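You operate a simulated robot arm through the tools that you are given. There is no shell and no other tool.

Carry out the task below with a simulated robot arm. There is one attempt and no reset: what you move stays moved.

Task
Lay the ELM bundle on the open layer and square it to the row with the green bar.
Fine: loosen the thumb nut of the half-laid pallet before you run its green bar up and tighten it after; the other bundles stay. Where these are worked on the way, their far stop is far enough and under half their travel is too little: thumb nut of the half-laid pallet.

The check looks at the end state, three seconds after you hand in, the way a careful person would. Anything else that was tipped, shoved, dropped, spilled or broken makes it a failure.

Robot
A 6-joint arm with a two-finger gripper, fixed in place. Base frame: the origin is at the foot of the arm, x ahead of it, y to its left, z up; the work surface is at about z = 700. Units: mm, rad, N and s.
Its first joint turns from -2.897 to 2.897 rad. Payload 3.43 kg.
The TCP is the grasp point between the finger pads, 20 mm short of the fingertips. In the tool frame z runs along the fingers and y along their closing line. Largest opening 190 mm; the body of the gripper starts 248 mm behind the TCP.
Orientation is told as [roll, pitch, yaw] about the base's x, y, z axes, in that order, counted from this pose: with the fingers straight down and closing along the base's y, the tool's x points along the base's -x, its y along +y and its z along -z.

Tools
- The arm moves only by the tool step_arm. Its argument "motion" is a list of rows, each a list of 3 entries, a list of its own where there are three numbers: the shift along the tool's x, y, z in mm, then the turn, a rotation vector about the tool's x, y, z in rad, then the finger opening in mm, from 0 to 190. In form: [[[tx, ty, tz], [ax, ay, az], hand], ...]. A call has 1 to 20 rows; each row is the pose to reach, as a shift and turn from the pose commanded when the call began, along the tool's axes at that moment. Rows are played at 5 a second. More than 50 mm and 0.15 rad between two rows, or a gripper value outside its range, and nothing of the call is played. A pose out of reach is approached as far as the arm can. The call stops where the force on the tool passes 40 N (or 10 N more than at its start, if that is more) or the arm is blocked; 0.2 s more then pass. Each finger travels about 45 mm/s and halts on what it meets, pressing with about 38 N; the grip force reading is that of the motor and also rises with nothing between the fingers. The clock runs only during rows and for 0.2 s after the last one: add rows that repeat a pose to give the fingers time. It gives the time, the measured TCP pose, the force on the tool (base axes), the opening and the grip force at its end, in the units of the frame above (readings bear some noise), with the torque about the TCP (base axes, N m) and any sound that the robot's microphone picked up.
- Cameras (640 x 400 px; columns grow to the right, rows downward): "scene" is fixed at [399.6, 500, 1418.9]; the picture's right is [0.01, -1.00, 0.00], its down [-0.84, -0.01, -0.54] and it looks along [0.54, 0.01, -0.84] (base axes); focal length 222 px, centre (320, 200). "wrist" rides on the gripper at [70, -8, -288] in the tool frame; the picture's right is [0.12, 0.99, 0.00], its down [-0.96, 0.12, -0.25] and it looks along [-0.25, 0.03, 0.97] (tool axes); focal length 261 px, centre (320, 200). There is no depth. A picture from a camera that has moved, and an enlarged one, comes with that camera's place and axes in the base frame and with its lens.
- get_image(camera): a new picture of that camera. No time passes.
- lift_body(by): slides the trunk up (or, below 0, down) by that many mm; the arm rides with it, the base frame stays. It gives what a move gives, with no picture.
- inspect(camera, box): a new picture of the part [left, top, right, bottom] of that camera's present view, enlarged. No time passes.
- job_done(): hands the job in; it is judged then, once.

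Nothing tells you positions but the pictures and the camera data. Unless the task says otherwise, let go and move clear before handing in.

The tools are called after ">>>" as name(argument=value, ...) on one line, values as JSON. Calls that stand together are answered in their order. step_arm: Moves the arm, as the interface text tells. Its arguments: {"type":"object","properties":{"motion":{"type":"array","items":{"type":"array"}}},"required":["motion"]} The other tools are called the same way: lift_body (by) slides the trunk up or down; get_image (camera) takes a picture; inspect (camera, box) takes an enlarged picture of a part of a camera's view; job_done () hands the job in.

At the start:

```text
time: 0.0
tcp_pos: [841.7, 134.0, 1076.4]
tool_rot: [0.0, 0.001, -0.001]
force: [0.0, 0.1, -0.4]
moment: [0.0, 0.0, -0.02]
finger_gap: 189.9
grip_force: 0.0
trunk travel left (down, up): [-150.0, 90.0]
```

scene: 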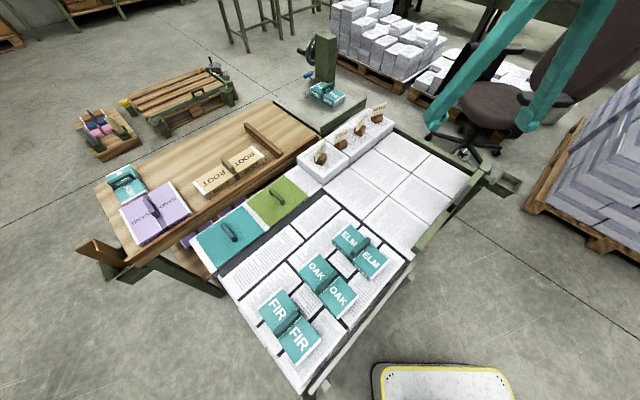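
wrist: 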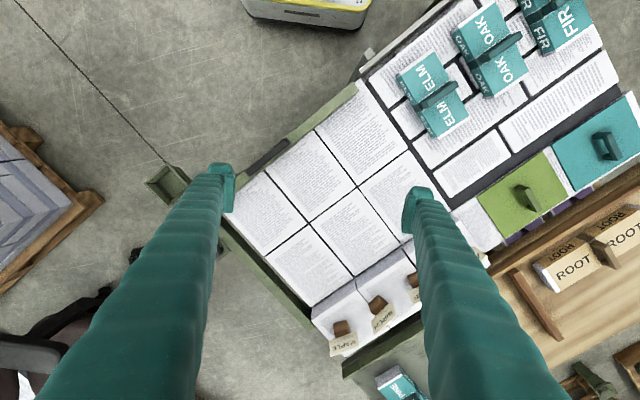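

I see a work table with stacks of printed paper, teal bundles labelled ELM, OAK and FIR, and what may be pallets with brown bundles. I need closer looks before moving.

>>> inspect(camera="scene", box=[200, 180, 440, 400])

>>> inspect(camera="scene", box=[280, 80, 540, 260])

>>> inspect(camera="scene", box=[60, 60, 320, 280])

>>> inspect(camera="wrist", box=[200, 60, 520, 380])

>>> inspect(camera="wrist", box=[360, 0, 640, 200])

```text
1.82 times, centred on (320, 290) of scene
camera zoom: at [399.6, 500.0, 1418.9], right [0.01, -1.0, 0.0], down [-0.84, -0.01, -0.54], along [0.54, 0.01, -0.84], focal length 403 px, centre (320, 36)
```

zoom: 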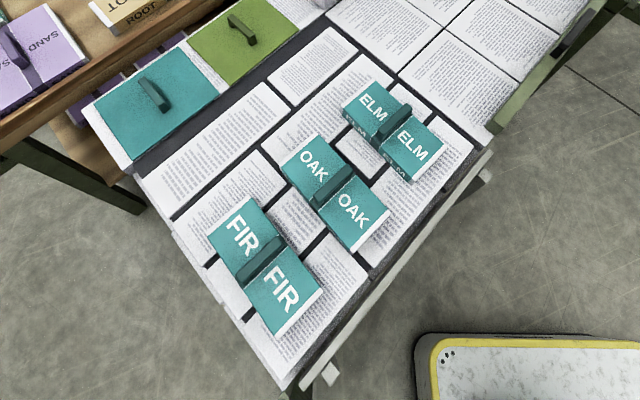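

```text
2.22 times, centred on (410, 170) of scene
camera zoom: at [399.6, 500.0, 1418.9], right [0.01, -1.0, 0.0], down [-0.84, -0.01, -0.54], along [0.54, 0.01, -0.84], focal length 493 px, centre (120, 267)
```

zoom: 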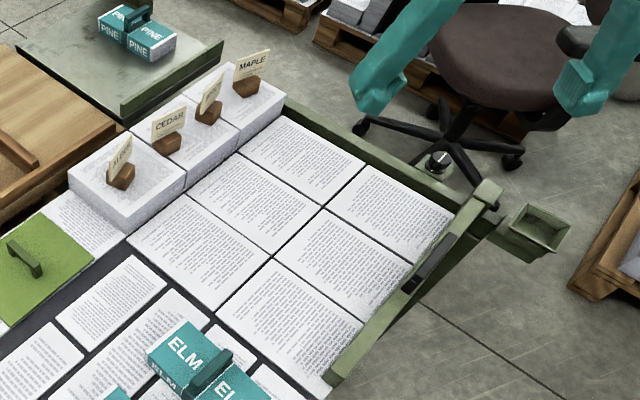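

```text
1.82 times, centred on (190, 170) of scene
camera zoom: at [399.6, 500.0, 1418.9], right [0.01, -1.0, 0.0], down [-0.84, -0.01, -0.54], along [0.54, 0.01, -0.84], focal length 403 px, centre (556, 254)
```

zoom: 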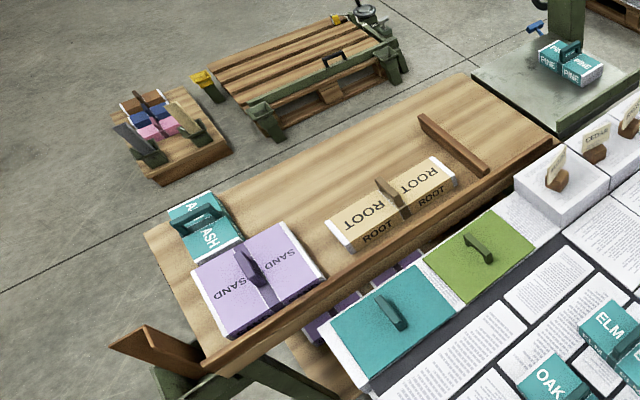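

```text
1.25 times, centred on (360, 220) of wrist
camera zoom: at [768.5, 125.9, 1363.5], right [-0.12, 0.99, 0.0], down [0.96, 0.12, 0.25], along [0.25, 0.03, -0.97], focal length 326 px, centre (270, 175)
```

zoom: 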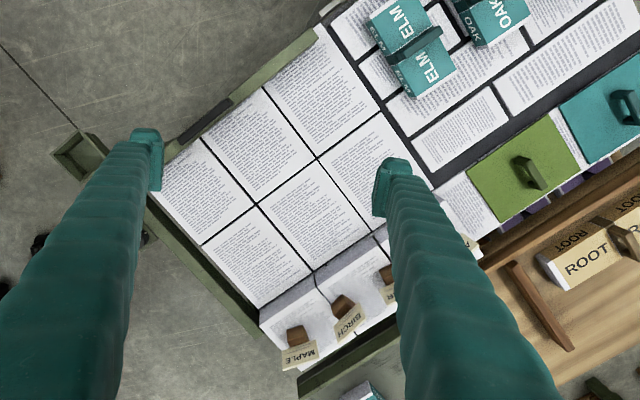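

```text
2.00 times, centred on (500, 100) of wrist
camera zoom: at [768.5, 125.9, 1363.5], right [-0.12, 0.99, 0.0], down [0.96, 0.12, 0.25], along [0.25, 0.03, -0.97], focal length 521 px, centre (-40, 400)
```

zoom: 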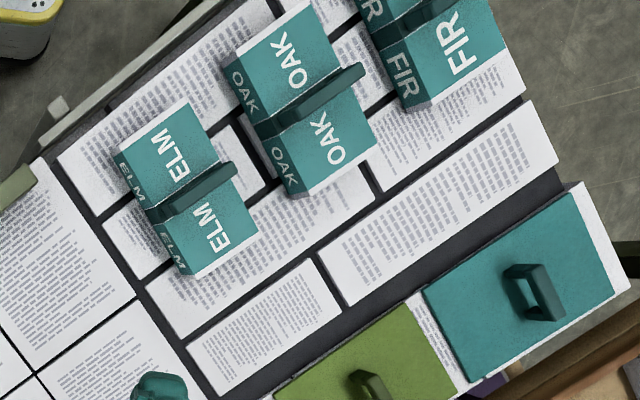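

The knob or nut seems to be out on the rail near (1115,-115). The green bar appears to run from about (670,186) to (1026,-182), parallel to the tagged row of white bundles. I'll swing the wrist camera over for a closer look at the bar, rail and nut.

>>> step_arm(motion=[[[18, -37, 0], [0, -0.08, 0], 190], [[36, -74, 0], [0, -0.16, 0], 190], [[55, -110, 0], [0, -0.24, 0], 190], [[73, -147, 0], [0, -0.32, 0], 190], [[92, -184, 0], [0, -0.4, 0], 190], [[92, -184, 0], [0, -0.4, 0], 190]])

>>> get_image(camera="wrist")

>>> get_image(camera="scene")

```text
time: 1.4
tcp_pos: [749.4, -49.9, 1079.3]
tool_rot: [0.0, -0.402, 0.002]
force: [0.0, 0.2, 0.2]
moment: [-0.04, 0.01, 0.03]
finger_gap: 189.7
grip_force: 0.0
trunk travel left (down, up): [-150.0, 90.0]
```

```text
taken
camera wrist: at [569.9, -57.3, 1315.7], right [-0.11, 0.99, -0.05], down [0.79, 0.12, 0.6], along [0.6, 0.03, -0.8], focal length 261 px, centre (320, 200)
```

wrist: 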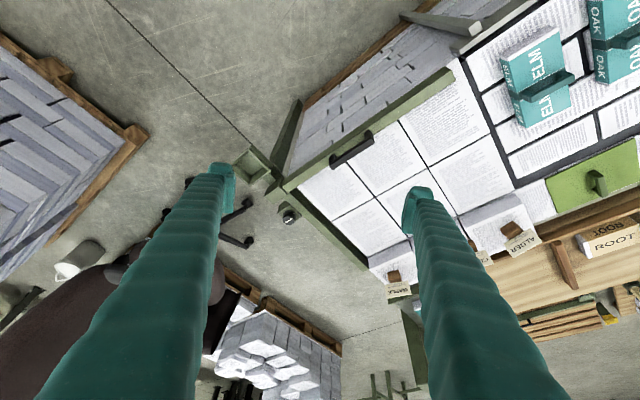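

```text
taken
```

scene: 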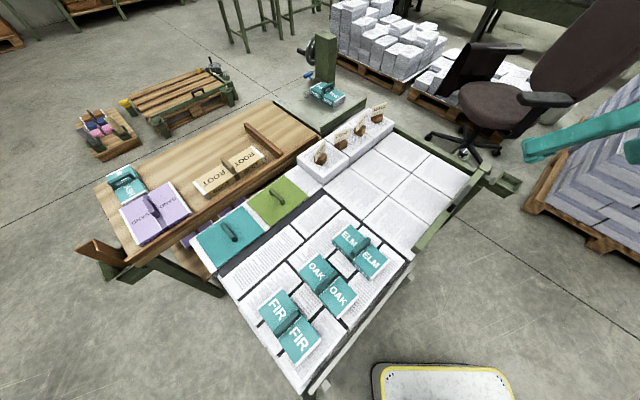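

The pallet is a tall stack with a frame around its top, and the knob sits outside the far rail. I'll enlarge the frame and knob.

>>> inspect(camera="wrist", box=[220, 80, 420, 300])

>>> inspect(camera="wrist", box=[240, 140, 340, 240])

>>> inspect(camera="scene", box=[400, 100, 540, 260])

>>> inspect(camera="scene", box=[280, 20, 420, 180])

>>> inspect(camera="scene", box=[60, 50, 260, 180])

```text
1.82 times, centred on (320, 190) of wrist
camera zoom: at [569.9, -57.3, 1315.7], right [-0.11, 0.99, -0.05], down [0.79, 0.12, 0.6], along [0.6, 0.03, -0.8], focal length 474 px, centre (320, 218)
```

zoom: 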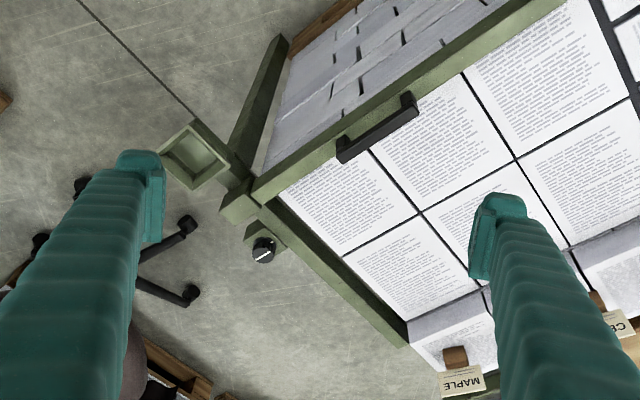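

```text
4.00 times, centred on (290, 190) of wrist
camera zoom: at [569.9, -57.3, 1315.7], right [-0.11, 0.99, -0.05], down [0.79, 0.12, 0.6], along [0.6, 0.03, -0.8], focal length 1043 px, centre (440, 240)
```

zoom: 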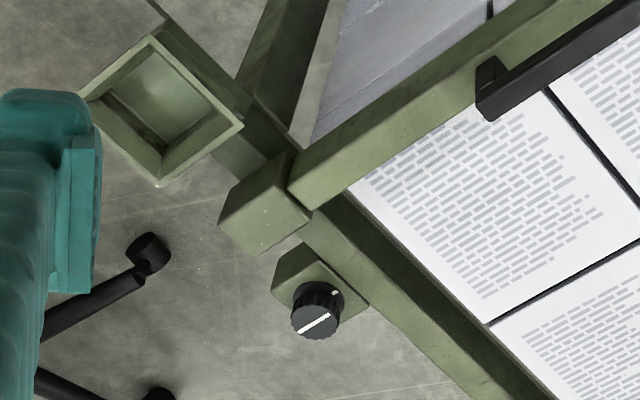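

```text
2.50 times, centred on (470, 180) of scene
camera zoom: at [399.6, 500.0, 1418.9], right [0.01, -1.0, 0.0], down [-0.84, -0.01, -0.54], along [0.54, 0.01, -0.84], focal length 554 px, centre (-55, 250)
```

zoom: 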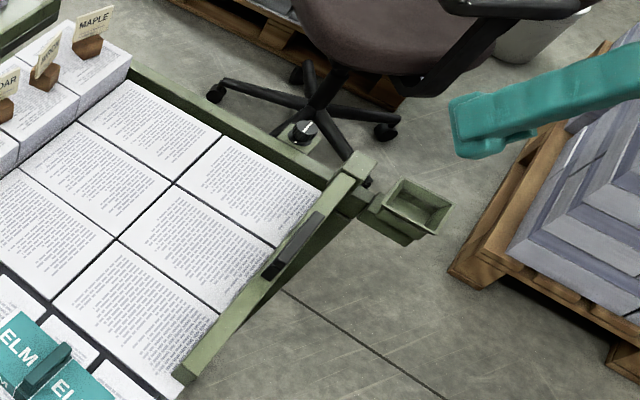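

```text
2.50 times, centred on (350, 100) of scene
camera zoom: at [399.6, 500.0, 1418.9], right [0.01, -1.0, 0.0], down [-0.84, -0.01, -0.54], along [0.54, 0.01, -0.84], focal length 554 px, centre (245, 450)
```

zoom: 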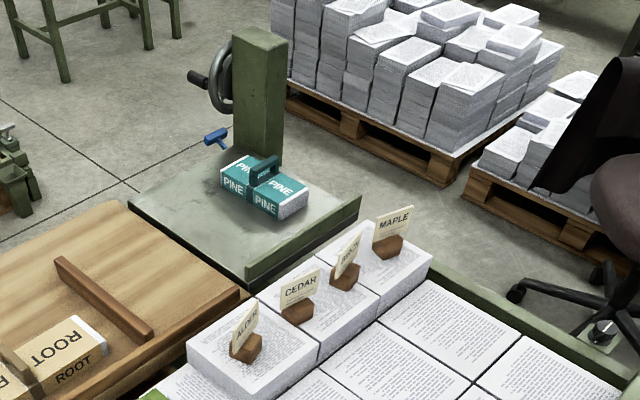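

```text
3.08 times, centred on (160, 115) of scene
camera zoom: at [399.6, 500.0, 1418.9], right [0.01, -1.0, 0.0], down [-0.84, -0.01, -0.54], along [0.54, 0.01, -0.84], focal length 682 px, centre (812, 462)
```

zoom: 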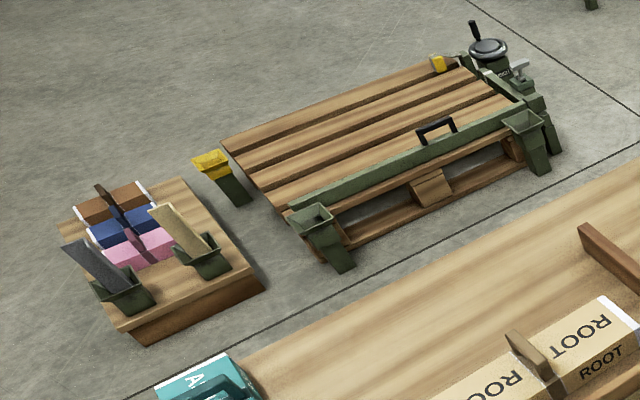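

The thumb nut is a black ridged knob with a white mark, on a small plate outside the rail beside the bar's carriage, at about (1106,-118,715). I'll bring the camera closer to read it, staying well above the rail.

>>> step_arm(motion=[[[-19, -9, 41], [0, 0, 0], 190], [[-38, -18, 82], [0, 0, 0], 190], [[-57, -27, 123], [0, 0, 0], 190], [[-76, -36, 164], [0, 0, 0], 190], [[-95, -45, 205], [0, 0, 0], 190], [[-114, -55, 246], [0, 0, 0], 190], [[-133, -65, 287], [0, 0, 0], 190], [[-150, -74, 325], [0, 0, 0], 190], [[-150, -74, 325], [0, 0, 0], 190]])

>>> get_image(camera="wrist")

>>> inspect(camera="wrist", box=[230, 120, 410, 280])

>>> get_image(camera="scene")

```text
time: 3.4
tcp_pos: [1015.1, -125.9, 834.7]
tool_rot: [0.0, -0.4, 0.0]
force: [1.1, -0.5, -0.5]
moment: [0.01, 0.02, -0.03]
finger_gap: 190.0
grip_force: 0.1
trunk travel left (down, up): [-150.0, 90.0]
```

```text
taken
camera wrist: at [836.7, -132.4, 1071.4], right [-0.11, 0.99, -0.05], down [0.79, 0.12, 0.6], along [0.6, 0.03, -0.8], focal length 261 px, centre (320, 200)
```

wrist: 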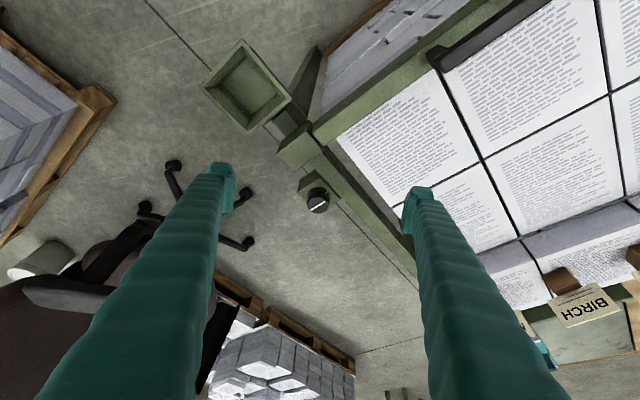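

```text
2.50 times, centred on (320, 200) of wrist
camera zoom: at [836.7, -132.4, 1071.4], right [-0.11, 0.99, -0.05], down [0.79, 0.12, 0.6], along [0.6, 0.03, -0.8], focal length 652 px, centre (320, 200)
```

zoom: 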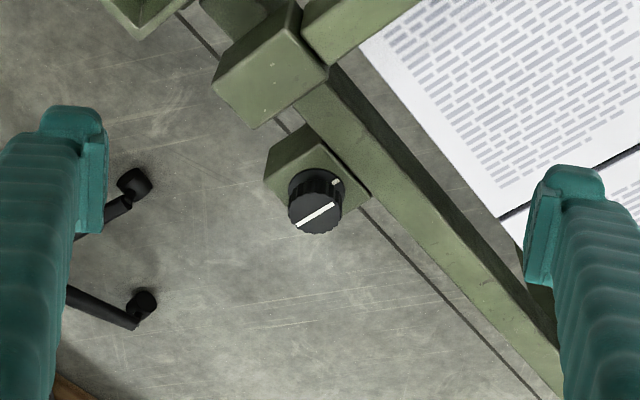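

```text
taken
```

scene: 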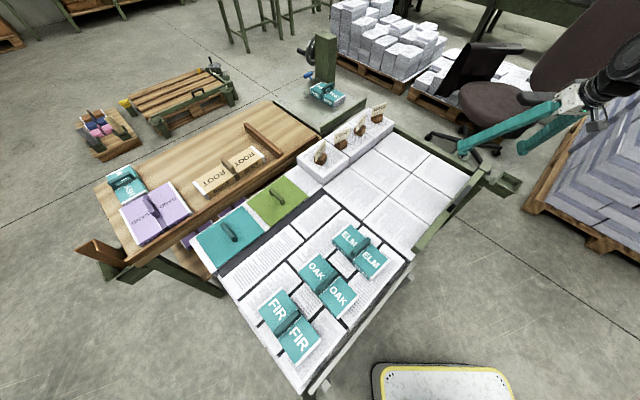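

The knob has a vertical axis, is about 38 mm across and carries a white pointer line. I'll move the camera closer above it to judge the clearance to the rail and the rail height.

>>> step_arm(motion=[[[-20, 2, 25], [0, 0, 0], 190], [[-40, 4, 50], [0, 0, 0], 190], [[-60, 7, 74], [0, 0, 0], 190], [[-60, 7, 74], [0, 0, 0], 190]])

>>> get_image(camera="wrist")

>>> inspect(camera="wrist", box=[230, 120, 410, 280])

```text
time: 4.4
tcp_pos: [1098.1, -117.1, 789.2]
tool_rot: [0.0, -0.399, -0.001]
force: [0.8, 0.5, -0.5]
moment: [0.03, -0.04, -0.02]
finger_gap: 190.1
grip_force: 0.1
trunk travel left (down, up): [-150.0, 90.0]
```

```text
taken
camera wrist: at [919.6, -125.2, 1026.5], right [-0.11, 0.99, -0.05], down [0.79, 0.11, 0.6], along [0.6, 0.03, -0.8], focal length 261 px, centre (320, 200)
```

wrist: 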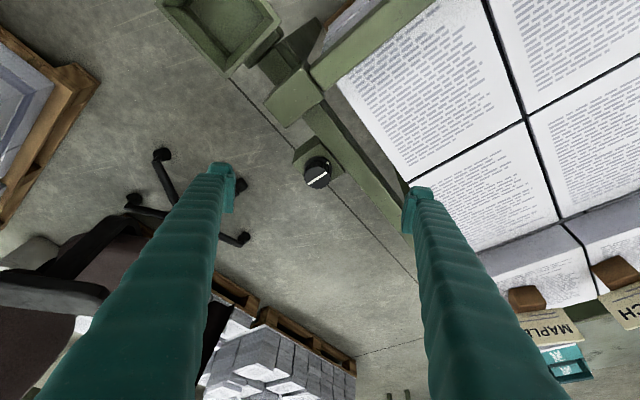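

```text
2.50 times, centred on (320, 200) of wrist
camera zoom: at [919.6, -125.2, 1026.5], right [-0.11, 0.99, -0.05], down [0.79, 0.11, 0.6], along [0.6, 0.03, -0.8], focal length 652 px, centre (320, 200)
```

zoom: 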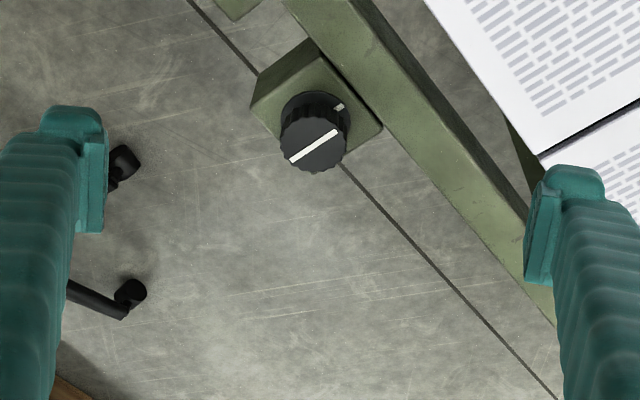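

The knob is about 40 mm wide, its top is near (1119,-121,706), and the rail edge is about 40 mm away. I'll test whether the arm can reach this far with the tool upright.

>>> step_arm(motion=[[[-5, 0, 0], [0, 0.1, 0], 190], [[-10, 0, 0], [0, 0.2, 0], 190], [[-15, 0, 0], [0, 0.3, 0], 190], [[-15, 0, 0], [0, 0.4, 0], 190], [[-15, 0, 0], [0, 0.4, 0], 190]])

>>> get_image(camera="wrist")

>>> get_image(camera="scene")

```text
time: 5.6
tcp_pos: [1112.7, -117.8, 797.6]
tool_rot: [0.0, 0.002, 0.002]
force: [1.1, 0.3, 0.7]
moment: [0.0, 0.04, 0.01]
finger_gap: 190.1
grip_force: 0.0
trunk travel left (down, up): [-150.0, 90.0]
```

```text
taken
camera wrist: at [1039.9, -125.4, 1083.3], right [-0.12, 0.99, 0.0], down [0.96, 0.12, 0.25], along [0.24, 0.03, -0.97], focal length 261 px, centre (320, 200)
```

wrist: 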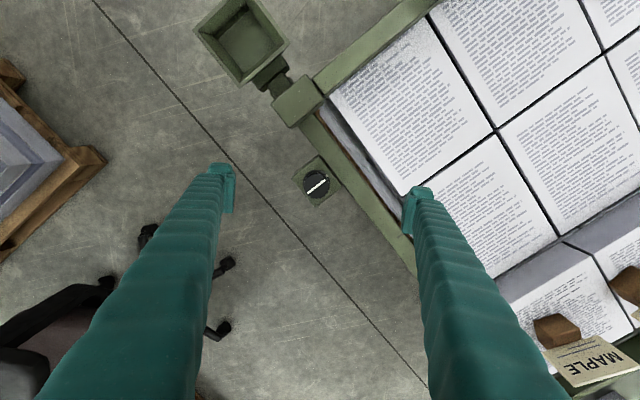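

```text
taken
```

scene: 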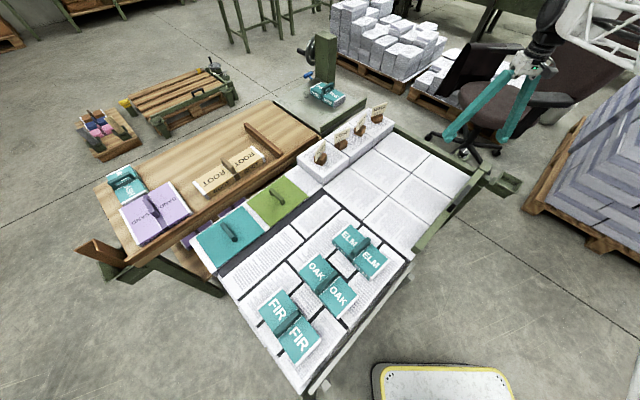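

The arm reaches this spot with the tool upright. I'll turn the tool 45° so the fingers close along the rail, then check the alignment over the knob.

>>> step_arm(motion=[[[-1, -1, 0], [0, 0, 0.13], 160], [[-2, -2, 0], [0, 0, 0.26], 140], [[-3, -3, 0], [0, 0, 0.39], 120], [[-3, -4, 0], [0, 0, 0.52], 100], [[-3, -4, 0], [0, 0, 0.65], 85], [[-3, -4, 0], [0, 0, 0.785], 80], [[-3, -4, 0], [0, 0, 0.785], 80], [[-3, -4, 0], [0, 0, 0.785], 80]])

>>> get_image(camera="wrist")

>>> inspect(camera="wrist", box=[240, 130, 400, 230])

```text
time: 7.4
tcp_pos: [1114.1, -122.4, 797.2]
tool_rot: [-0.001, 0.001, -0.785]
force: [0.5, 0.0, 0.2]
moment: [-0.02, 0.01, 0.0]
finger_gap: 80.0
grip_force: 0.1
trunk travel left (down, up): [-150.0, 90.0]
```

```text
taken
camera wrist: at [1056.6, -77.2, 1083.2], right [0.62, 0.79, 0.0], down [0.76, -0.6, 0.25], along [0.19, -0.15, -0.97], focal length 261 px, centre (320, 200)
```

wrist: 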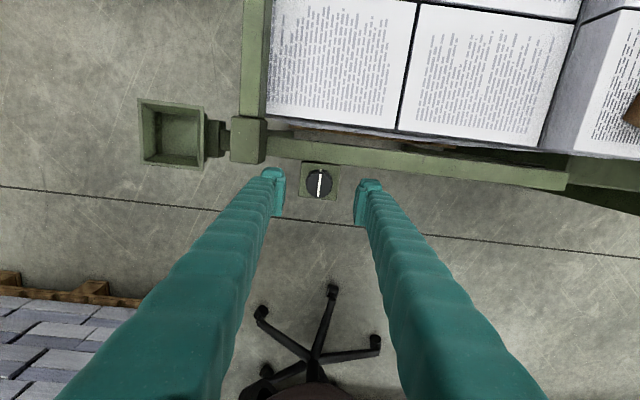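

```text
4.00 times, centred on (320, 180) of wrist
camera zoom: at [1056.6, -77.2, 1083.2], right [0.62, 0.79, 0.0], down [0.76, -0.6, 0.25], along [0.19, -0.15, -0.97], focal length 1043 px, centre (320, 280)
```

zoom: 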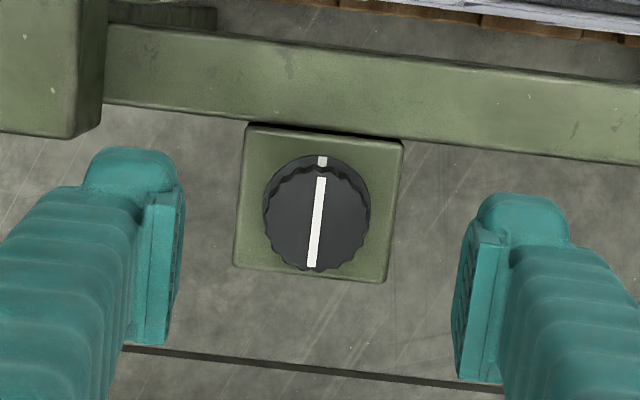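

The knob is nearly centred between the fingers. I'll descend partway and check again.

>>> step_arm(motion=[[[-2, 0, 30], [0, 0, 0], 80], [[-3, 0, 55], [0, 0, 0], 80], [[-3, 0, 55], [0, 0, 0], 80]])

>>> inspect(camera="wrist", box=[240, 130, 400, 230])

>>> inspect(camera="scene", box=[420, 90, 540, 190])

```text
time: 8.2
tcp_pos: [1117.1, -125.4, 741.9]
tool_rot: [0.001, 0.0, -0.787]
force: [0.0, 0.6, -0.3]
moment: [0.01, -0.01, 0.0]
finger_gap: 80.1
grip_force: 0.1
trunk travel left (down, up): [-150.0, 90.0]
```

```text
4.00 times, centred on (320, 180) of wrist
camera zoom: at [1059.8, -79.2, 1028.7], right [0.62, 0.79, 0.0], down [0.76, -0.6, 0.25], along [0.19, -0.15, -0.97], focal length 1043 px, centre (320, 280)
```

zoom: 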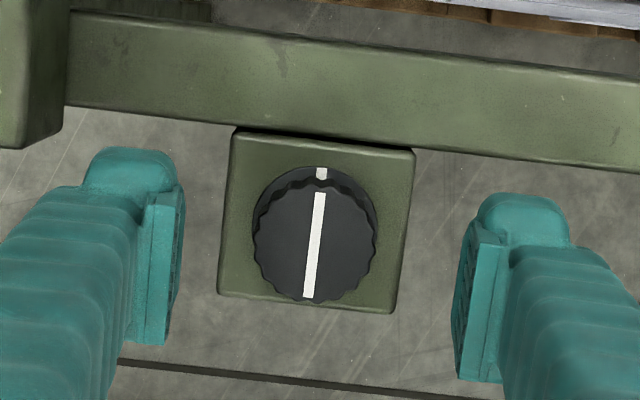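

```text
4.00 times, centred on (480, 140) of scene
camera zoom: at [399.6, 500.0, 1418.9], right [0.01, -1.0, 0.0], down [-0.84, -0.01, -0.54], along [0.54, 0.01, -0.84], focal length 887 px, centre (-320, 440)
```

zoom: 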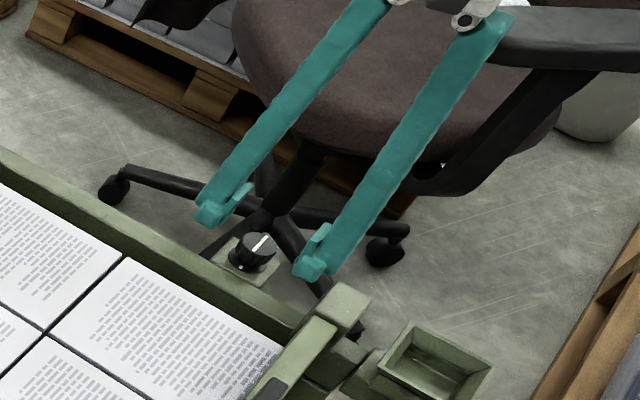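

The knob is centred, with its top at roughly z 716. I'll descend to grip its upper part and close the fingers.

>>> step_arm(motion=[[[0, 0, 12], [0, 0, 0], 80], [[0, 0, 23], [0, 0, 0], 80], [[0, 0, 23], [0, 0, 0], 80]])

>>> inspect(camera="scene", box=[420, 90, 540, 190])

>>> inspect(camera="wrist", box=[240, 130, 400, 230])

```text
time: 9.0
tcp_pos: [1116.9, -123.7, 719.2]
tool_rot: [0.0, 0.002, -0.786]
force: [-0.6, 0.3, -0.6]
moment: [0.02, 0.02, -0.02]
finger_gap: 80.2
grip_force: 0.1
trunk travel left (down, up): [-150.0, 90.0]
```

```text
4.00 times, centred on (480, 140) of scene
camera zoom: at [399.6, 500.0, 1418.9], right [0.01, -1.0, 0.0], down [-0.84, -0.01, -0.54], along [0.54, 0.01, -0.84], focal length 887 px, centre (-320, 440)
```

zoom: 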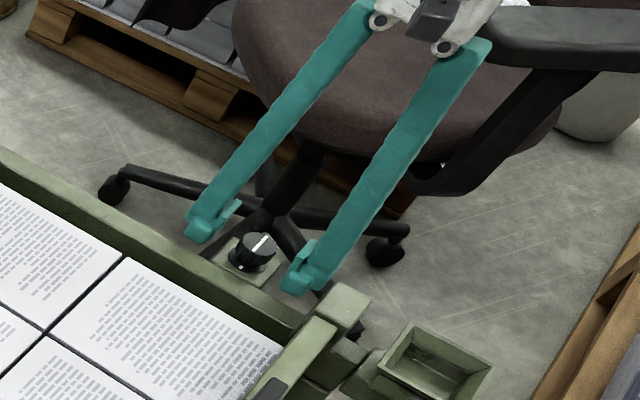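

```text
4.00 times, centred on (320, 180) of wrist
camera zoom: at [1059.6, -78.9, 1005.5], right [0.62, 0.79, 0.0], down [0.76, -0.6, 0.25], along [0.19, -0.15, -0.97], focal length 1043 px, centre (320, 280)
```

zoom: 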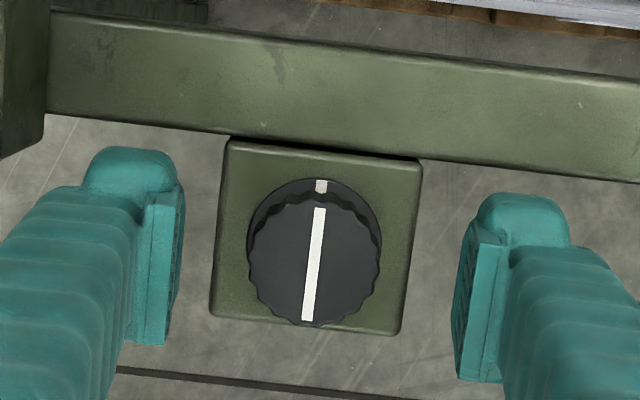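

The fingertips overlap the knob by roughly 13 mm. I'll go 3 mm lower and close on it.

>>> step_arm(motion=[[[0, 0, 3], [0, 0, 0], 70], [[0, 0, 3], [0, 0, 0], 55], [[0, 0, 3], [0, 0, 0], 45], [[0, 0, 3], [0, 0, 0], 30], [[0, 0, 3], [0, 0, 0], 30], [[0, 0, 3], [0, 0, 0], 30]])

>>> inspect(camera="wrist", box=[240, 130, 400, 230])

```text
time: 10.4
tcp_pos: [1116.9, -125.4, 720.1]
tool_rot: [-0.001, -0.006, -0.784]
force: [-17.6, -24.9, 15.5]
moment: [-0.39, 0.34, 0.16]
finger_gap: 36.2
grip_force: 45.2
trunk travel left (down, up): [-150.0, 90.0]
stopped in row 6: the force on the tool passed its limit at 42 N (the readings are from after the stop); the commanded pose is now the measured one
```

```text
4.00 times, centred on (320, 180) of wrist
camera zoom: at [1058.3, -80.0, 1006.5], right [0.62, 0.79, 0.0], down [0.76, -0.6, 0.25], along [0.2, -0.16, -0.97], focal length 1043 px, centre (320, 280)
```

zoom: 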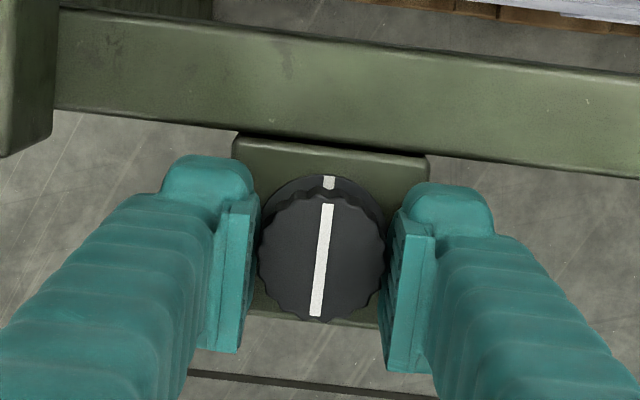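

The knob is held at a gap of 36 mm, but the fingertips seem to touch the plate and push sideways. I'll relieve that slightly.

>>> step_arm(motion=[[[0, -1, -1.5], [0, 0, 0], 30], [[0, -1, -1.5], [0, 0, 0], 30]])

```text
time: 11.0
tcp_pos: [1116.6, -127.2, 720.4]
tool_rot: [0.0, -0.003, -0.782]
force: [-19.0, -35.2, 7.9]
moment: [-0.79, -0.19, 0.24]
finger_gap: 36.5
grip_force: 45.1
trunk travel left (down, up): [-150.0, 90.0]
```

>>> step_arm(motion=[[[0, 2, 0], [0, 0, 0], 30], [[0, 3, 0], [0, 0, 0], 30]])

```text
time: 11.4
tcp_pos: [1115.7, -126.4, 721.0]
tool_rot: [-0.006, -0.003, -0.782]
force: [-15.9, -49.9, 5.9]
moment: [-0.65, -0.22, 0.37]
finger_gap: 36.7
grip_force: 45.1
trunk travel left (down, up): [-150.0, 90.0]
stopped in row 2: the force on the tool passed its limit at 53 N (the readings are from after the stop); the commanded pose is now the measured one
```

The side force keeps growing, so I'll open, let it settle and recentre.

>>> step_arm(motion=[[[0, 0, 0], [0, 0, 0], 50], [[0, 0, 0], [0, 0, 0], 50], [[0, 0, 0], [0, 0, 0], 50]])

>>> inspect(camera="wrist", box=[240, 130, 400, 230])

```text
time: 12.2
tcp_pos: [1118.4, -115.6, 719.9]
tool_rot: [-0.002, -0.002, -0.776]
force: [-6.1, -3.1, 5.6]
moment: [-0.03, 0.28, -0.1]
finger_gap: 54.3
grip_force: 4.2
trunk travel left (down, up): [-150.0, 90.0]
```

```text
4.00 times, centred on (320, 180) of wrist
camera zoom: at [1060.5, -71.0, 1006.3], right [0.61, 0.79, 0.0], down [0.77, -0.59, 0.25], along [0.2, -0.15, -0.97], focal length 1043 px, centre (320, 280)
```

zoom: 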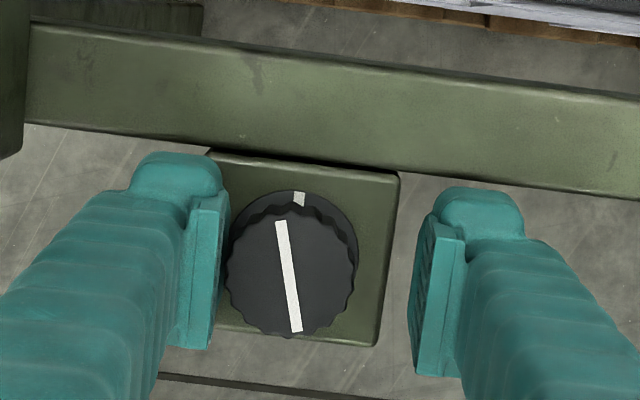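

The knob has already turned slightly counterclockwise. I'm about 7 mm off along the closing line, so I'll recentre and raise a little.

>>> step_arm(motion=[[[-1, -4, -2], [0, 0, 0], 56], [[-3, -7, -3], [0, 0, 0], 56], [[-3, -7, -3], [0, 0, 0], 56], [[-3, -7, -3], [0, 0, 0], 56]])

>>> inspect(camera="wrist", box=[240, 130, 400, 230])

```text
time: 13.2
tcp_pos: [1115.9, -124.2, 723.3]
tool_rot: [-0.004, -0.002, -0.777]
force: [0.5, -0.1, -0.2]
moment: [-0.01, -0.01, -0.05]
finger_gap: 56.0
grip_force: 0.0
trunk travel left (down, up): [-150.0, 90.0]
```

```text
4.00 times, centred on (320, 180) of wrist
camera zoom: at [1058.0, -78.6, 1008.8], right [0.61, 0.79, 0.0], down [0.77, -0.59, 0.25], along [0.19, -0.15, -0.97], focal length 1043 px, centre (320, 280)
```

zoom: 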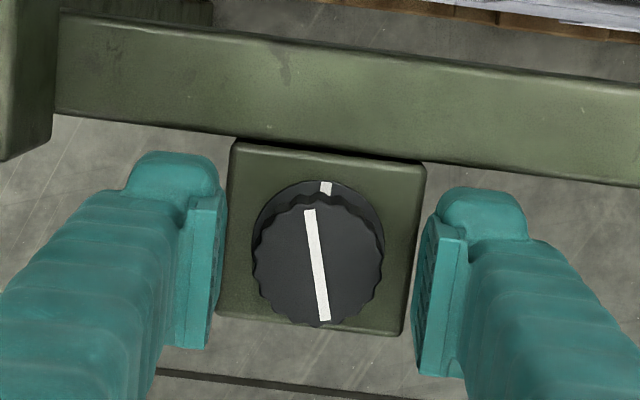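

>>> step_arm(motion=[[[0, 0, 0], [0, 0, 0], 48], [[0, 0, 0], [0, 0, 0], 40], [[0, 0, 0], [0, 0, 0], 34], [[0, 0, 0], [0, 0, 0], 34], [[0, 0, 0], [0, 0, 0], 34]])

```text
time: 14.4
tcp_pos: [1115.0, -124.1, 721.7]
tool_rot: [-0.004, -0.001, -0.777]
force: [-7.0, -2.9, 0.1]
moment: [-0.03, 0.07, 0.0]
finger_gap: 36.8
grip_force: 45.1
trunk travel left (down, up): [-150.0, 90.0]
```

Now I have a clean grip with low forces. I'll rotate counterclockwise seen from above, in small steps.

>>> step_arm(motion=[[[0, 0, 0], [0, 0, -0.07], 34], [[0, 0, 0], [0, 0, -0.14], 34], [[0, 0, 0], [0, 0, -0.21], 34], [[0, 0, 0], [0, 0, -0.28], 34], [[0, 0, 0], [0, 0, -0.35], 34], [[0, 0, 0], [0, 0, -0.35], 34]])

>>> inspect(camera="wrist", box=[240, 130, 400, 230])

```text
time: 15.8
tcp_pos: [1115.6, -123.8, 723.3]
tool_rot: [-0.003, 0.001, -0.426]
force: [-2.3, -4.2, -1.4]
moment: [0.08, 0.1, 0.02]
finger_gap: 36.9
grip_force: 45.1
trunk travel left (down, up): [-150.0, 90.0]
```

```text
4.00 times, centred on (320, 180) of wrist
camera zoom: at [1046.4, -100.6, 1008.8], right [0.3, 0.95, 0.0], down [0.92, -0.29, 0.25], along [0.23, -0.08, -0.97], focal length 1043 px, centre (320, 280)
```

zoom: 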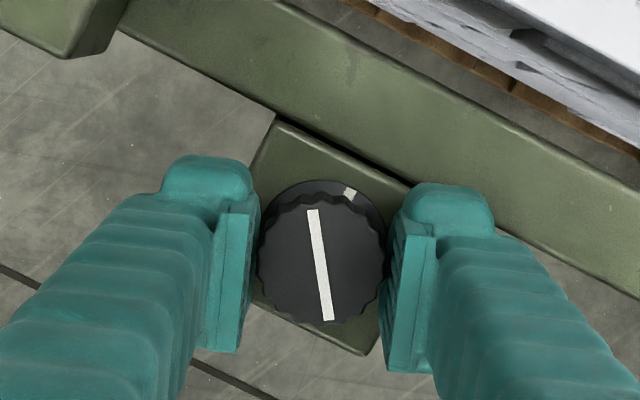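

The knob turns with the hand. I'll continue counterclockwise and watch the torque.

>>> step_arm(motion=[[[0, 0, 0], [0, 0, -0.08], 34], [[0, 0, 0], [0, 0, -0.16], 34], [[0, 0, 0], [0, 0, -0.24], 34], [[0, 0, 0], [0, 0, -0.32], 34], [[0, 0, 0], [0, 0, -0.4], 34], [[0, 0, 0], [0, 0, -0.48], 34], [[0, 0, 0], [0, 0, -0.56], 34], [[0, 0, 0], [0, 0, -0.64], 34], [[0, 0, 0], [0, 0, -0.64], 34]])

>>> inspect(camera="wrist", box=[240, 130, 400, 230])

```text
time: 17.8
tcp_pos: [1116.3, -122.6, 721.7]
tool_rot: [-0.003, 0.003, 0.216]
force: [8.4, 5.4, -5.0]
moment: [0.08, -0.21, 0.0]
finger_gap: 36.9
grip_force: 45.4
trunk travel left (down, up): [-150.0, 90.0]
```

```text
4.00 times, centred on (320, 180) of wrist
camera zoom: at [1047.2, -143.6, 1009.0], right [-0.33, 0.94, 0.0], down [0.92, 0.32, 0.25], along [0.23, 0.08, -0.97], focal length 1043 px, centre (320, 280)
```

zoom: 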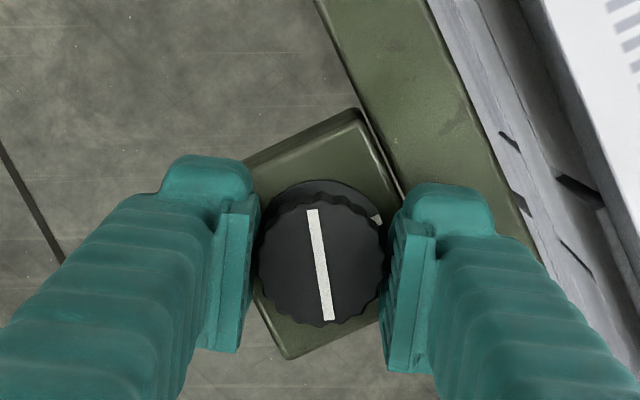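

>>> step_arm(motion=[[[0, 0, 0], [0, 0, -0.08], 34], [[0, 0, 0], [0, 0, -0.16], 34], [[0, 0, 0], [0, 0, -0.24], 34], [[0, 0, 0], [0, 0, -0.32], 34], [[0, 0, 0], [0, 0, -0.4], 34], [[0, 0, 0], [0, 0, -0.48], 34], [[0, 0, 0], [0, 0, -0.56], 34], [[0, 0, 0], [0, 0, -0.64], 34], [[0, 0, 0], [0, 0, -0.64], 34]])

>>> inspect(camera="wrist", box=[240, 130, 400, 230])

```text
time: 19.8
tcp_pos: [1115.2, -122.0, 722.8]
tool_rot: [-0.002, 0.002, 0.854]
force: [-17.7, 32.1, 0.2]
moment: [0.36, 0.06, -0.79]
finger_gap: 36.5
grip_force: 45.3
trunk travel left (down, up): [-150.0, 90.0]
```

```text
4.00 times, centred on (320, 180) of wrist
camera zoom: at [1073.5, -178.0, 1009.1], right [-0.83, 0.56, 0.0], down [0.55, 0.8, 0.24], along [0.14, 0.2, -0.97], focal length 1043 px, centre (320, 280)
```

zoom: 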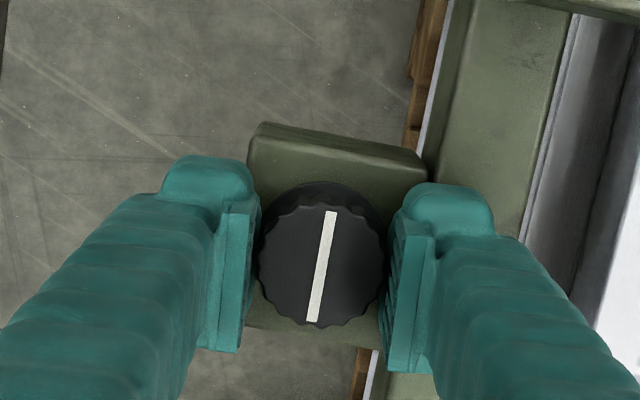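

The knob has now turned about 90° and stopped: the torque rose and the grip slipped at the stop. The nut is loose. I'll open slightly and rise clear.

>>> step_arm(motion=[[[0, 0, 0], [0, 0, 0.05], 45], [[0, 0, 0], [0, 0, 0.05], 45], [[0, 0, -20], [0, 0, 0.05], 45], [[0, 0, -60], [0, 0, 0.05], 60], [[0, 0, -100], [0, 0, 0.05], 80], [[0, 0, -100], [0, 0, 0.05], 80]])

>>> inspect(camera="wrist", box=[240, 130, 400, 230])

>>> get_image(camera="wrist")

>>> get_image(camera="scene")

```text
time: 21.2
tcp_pos: [1115.9, -124.5, 822.9]
tool_rot: [-0.002, 0.004, 0.803]
force: [0.0, 0.5, 0.8]
moment: [0.02, -0.03, -0.01]
finger_gap: 79.7
grip_force: 0.0
trunk travel left (down, up): [-150.0, 90.0]
```

```text
4.00 times, centred on (320, 180) of wrist
camera zoom: at [1071.2, -178.9, 1110.0], right [-0.8, 0.6, 0.0], down [0.59, 0.77, 0.24], along [0.15, 0.19, -0.97], focal length 1043 px, centre (320, 280)
```

zoom: 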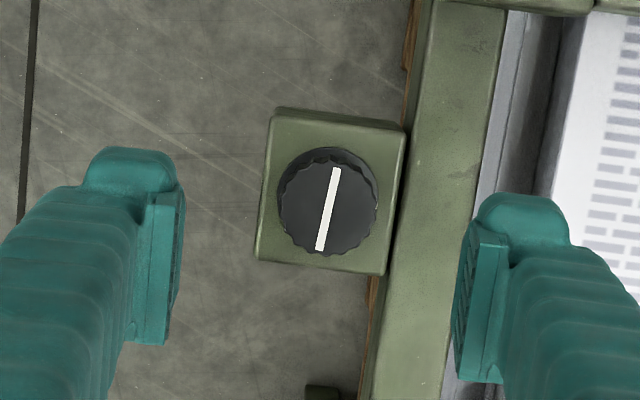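

```text
taken
camera wrist: at [1071.2, -178.9, 1110.0], right [-0.8, 0.6, 0.0], down [0.59, 0.77, 0.24], along [0.15, 0.19, -0.97], focal length 261 px, centre (320, 200)
```

wrist: 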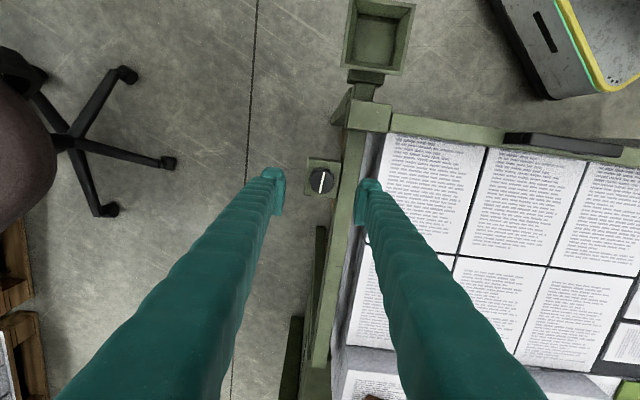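

```text
taken
```

scene: 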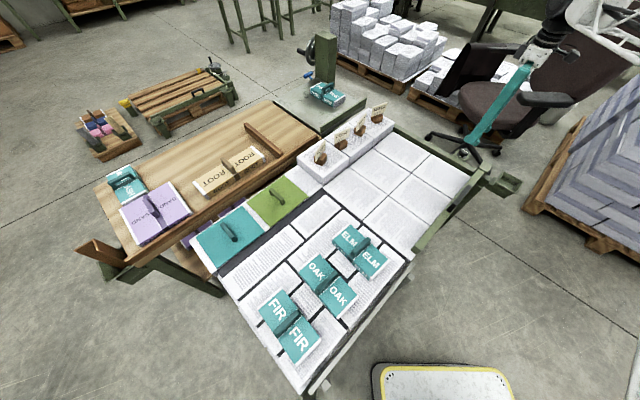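

The nut mark is now a quarter turn off, parallel to the rail. Next I need a good overhead look at the open layer, the tagged row and the ELM bundle.

>>> step_arm(motion=[[[0, 0, -45], [0, 0, 0], 80], [[0, 0, -90], [0, 0, 0], 80], [[-20, 28, -120], [0, 0, 0], 60], [[-45, 62, -142], [0, 0, 0], 60], [[-70, 96, -164], [0, 0, 0], 40], [[-95, 130, -186], [0, 0, 0], 40], [[-120, 165, -208], [0, 0, 0], 40], [[-145, 200, -230], [0, 0, 0], 40], [[-170, 235, -250], [0, 0, 0], 40], [[-197, 272, -270], [0, 0, 0], 40], [[-223, 307, -277], [0, 0, 0], 40], [[-223, 307, -277], [0, 0, 0], 40]])

>>> get_image(camera="wrist")

```text
time: 23.8
tcp_pos: [1021.8, 236.8, 1075.7]
tool_rot: [-0.005, -0.002, 0.804]
force: [0.6, 0.6, 0.8]
moment: [0.0, -0.04, 0.02]
finger_gap: 40.2
grip_force: 0.0
out of reach, approached as far as the arm can: row 8, 9, 10, 11, 12
trunk travel left (down, up): [-150.0, 90.0]
```

```text
taken
camera wrist: at [975.5, 181.7, 1362.3], right [-0.8, 0.6, -0.01], down [0.58, 0.77, 0.25], along [0.15, 0.2, -0.97], focal length 261 px, centre (320, 200)
```

wrist: 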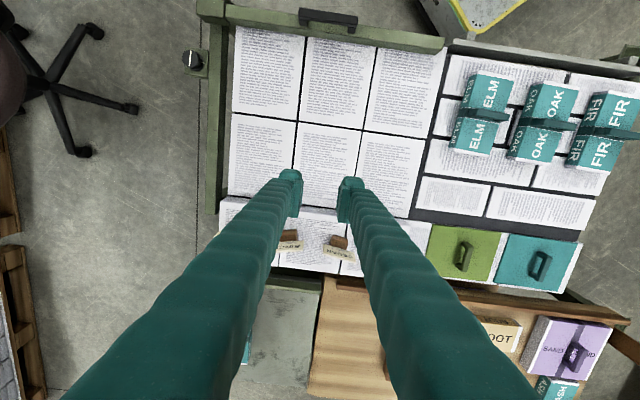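

This overhead view shows the 3×2 open layer, the tagged row along its far side, the bar along its near side, and ELM, OAK and FIR on the neighbouring pallet. I'll zoom in on the bundles and the row.

>>> inspect(camera="wrist", box=[420, 40, 640, 200])

>>> inspect(camera="wrist", box=[180, 0, 460, 200])

>>> inspect(camera="wrist", box=[180, 150, 480, 320])

>>> inspect(camera="scene", box=[290, 200, 410, 320])

>>> inspect(camera="scene", box=[270, 90, 430, 220])

```text
2.50 times, centred on (530, 120) of wrist
camera zoom: at [975.5, 181.7, 1362.3], right [-0.8, 0.6, -0.01], down [0.58, 0.77, 0.25], along [0.15, 0.2, -0.97], focal length 652 px, centre (-205, 400)
```

zoom: 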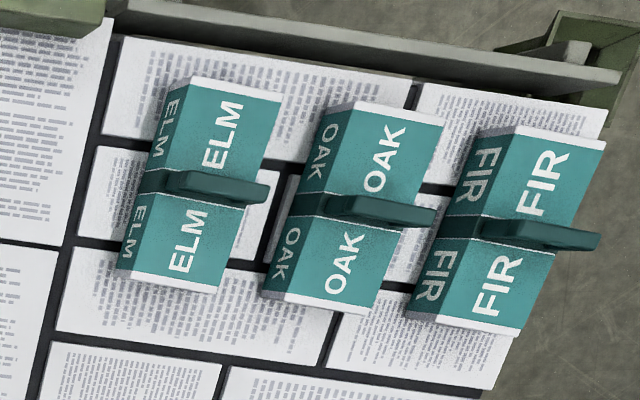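

```text
2.00 times, centred on (320, 100) of wrist
camera zoom: at [975.5, 181.7, 1362.3], right [-0.8, 0.6, -0.01], down [0.58, 0.77, 0.25], along [0.15, 0.2, -0.97], focal length 521 px, centre (320, 400)
```

zoom: 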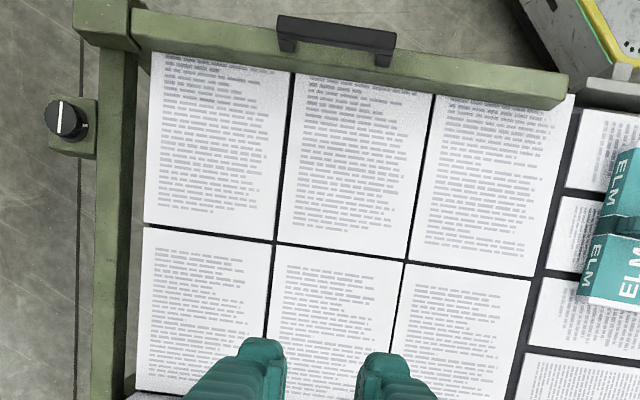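

```text
2.13 times, centred on (330, 235) of wrist
camera zoom: at [975.5, 181.7, 1362.3], right [-0.8, 0.6, -0.01], down [0.58, 0.77, 0.25], along [0.15, 0.2, -0.97], focal length 556 px, centre (299, 125)
```

zoom: 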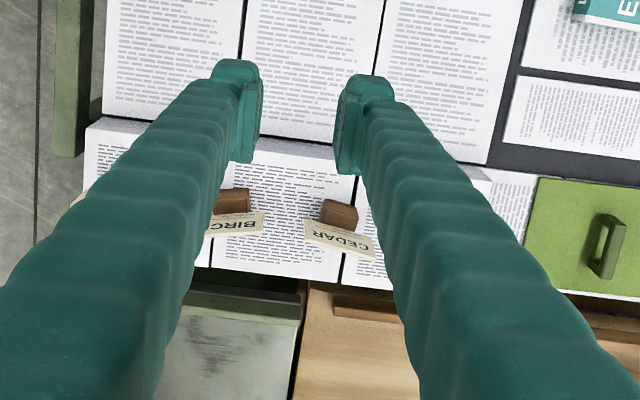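

```text
3.33 times, centred on (350, 260) of scene
camera zoom: at [399.6, 500.0, 1418.9], right [0.01, -1.0, 0.0], down [-0.84, -0.01, -0.54], along [0.54, 0.01, -0.84], focal length 739 px, centre (220, 0)
```

zoom: 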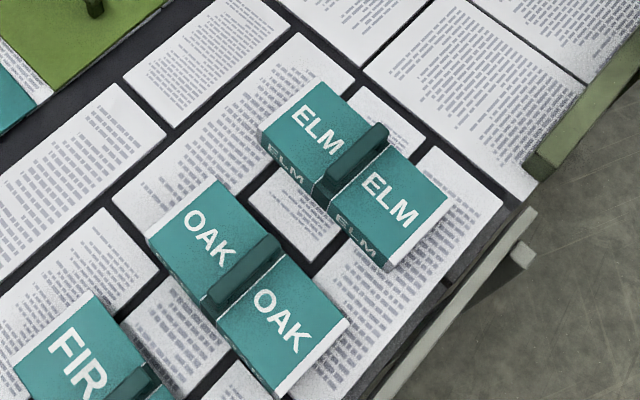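

```text
3.08 times, centred on (350, 155) of scene
camera zoom: at [399.6, 500.0, 1418.9], right [0.01, -1.0, 0.0], down [-0.84, -0.01, -0.54], along [0.54, 0.01, -0.84], focal length 682 px, centre (228, 338)
```

zoom: 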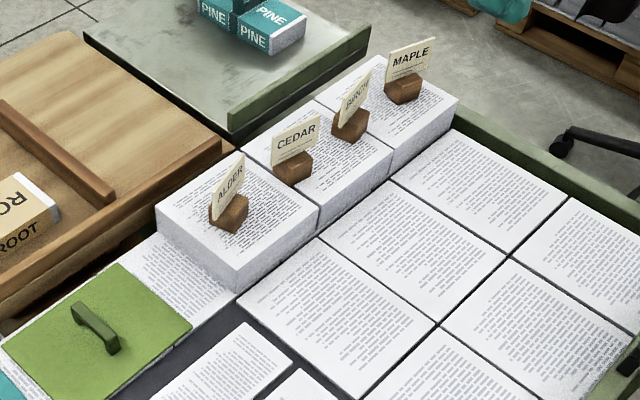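

I place things as follows:
- **ELM:** about 171×88 mm, centred near (651,377), top at z≈730, with a handle strip up to z≈752.
- **Row front:** about 396 mm beyond the bar along (0.70,0.714).

Next I'll fly over ELM with the fingers turned to close along its long axis.

>>> step_arm(motion=[[[14, 33, 7], [0, 0, 0.145], 60], [[28, 66, 14], [0, 0, 0.29], 80], [[43, 100, 21], [0, 0, 0.435], 80], [[57, 132, 28], [0, 0, 0.58], 80], [[71, 166, 35], [0, 0, 0.725], 80], [[85, 200, 42], [0, 0, 0.87], 80], [[100, 232, 49], [0, 0, 1.015], 80], [[114, 265, 56], [0, 0, 1.16], 80], [[128, 298, 63], [0, 0, 1.305], 80], [[142, 331, 70], [0, 0, 1.45], 80], [[157, 364, 75], [0, 0, 1.59], 80], [[157, 364, 75], [0, 0, 1.59], 80]])

>>> get_image(camera="wrist")

```text
time: 26.4
tcp_pos: [649.6, 379.4, 1001.8]
tool_rot: [-0.004, -0.002, -0.788]
force: [-0.3, 0.6, 0.3]
moment: [0.01, -0.01, -0.01]
finger_gap: 80.0
grip_force: 0.0
trunk travel left (down, up): [-150.0, 90.0]
```

```text
taken
camera wrist: at [592.8, 425.6, 1288.2], right [0.62, 0.78, 0.0], down [0.76, -0.6, 0.25], along [0.19, -0.16, -0.97], focal length 261 px, centre (320, 200)
```

wrist: 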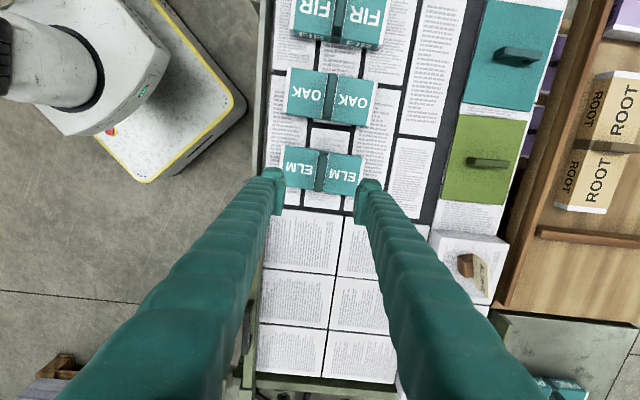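

>>> inspect(camera="wrist", box=[250, 120, 390, 220])

```text
4.00 times, centred on (320, 170) of wrist
camera zoom: at [592.8, 425.6, 1288.2], right [0.62, 0.78, 0.0], down [0.76, -0.6, 0.25], along [0.19, -0.16, -0.97], focal length 1043 px, centre (320, 320)
```

zoom: 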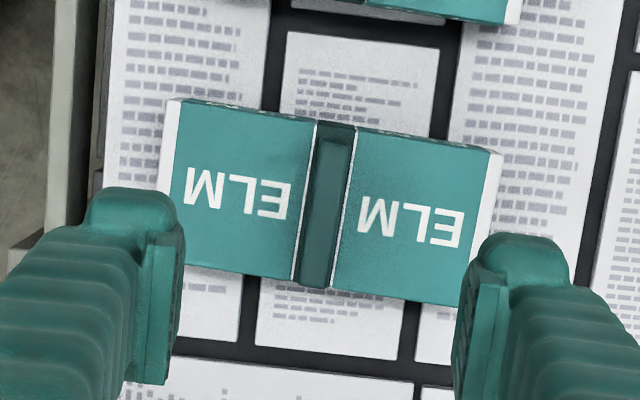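

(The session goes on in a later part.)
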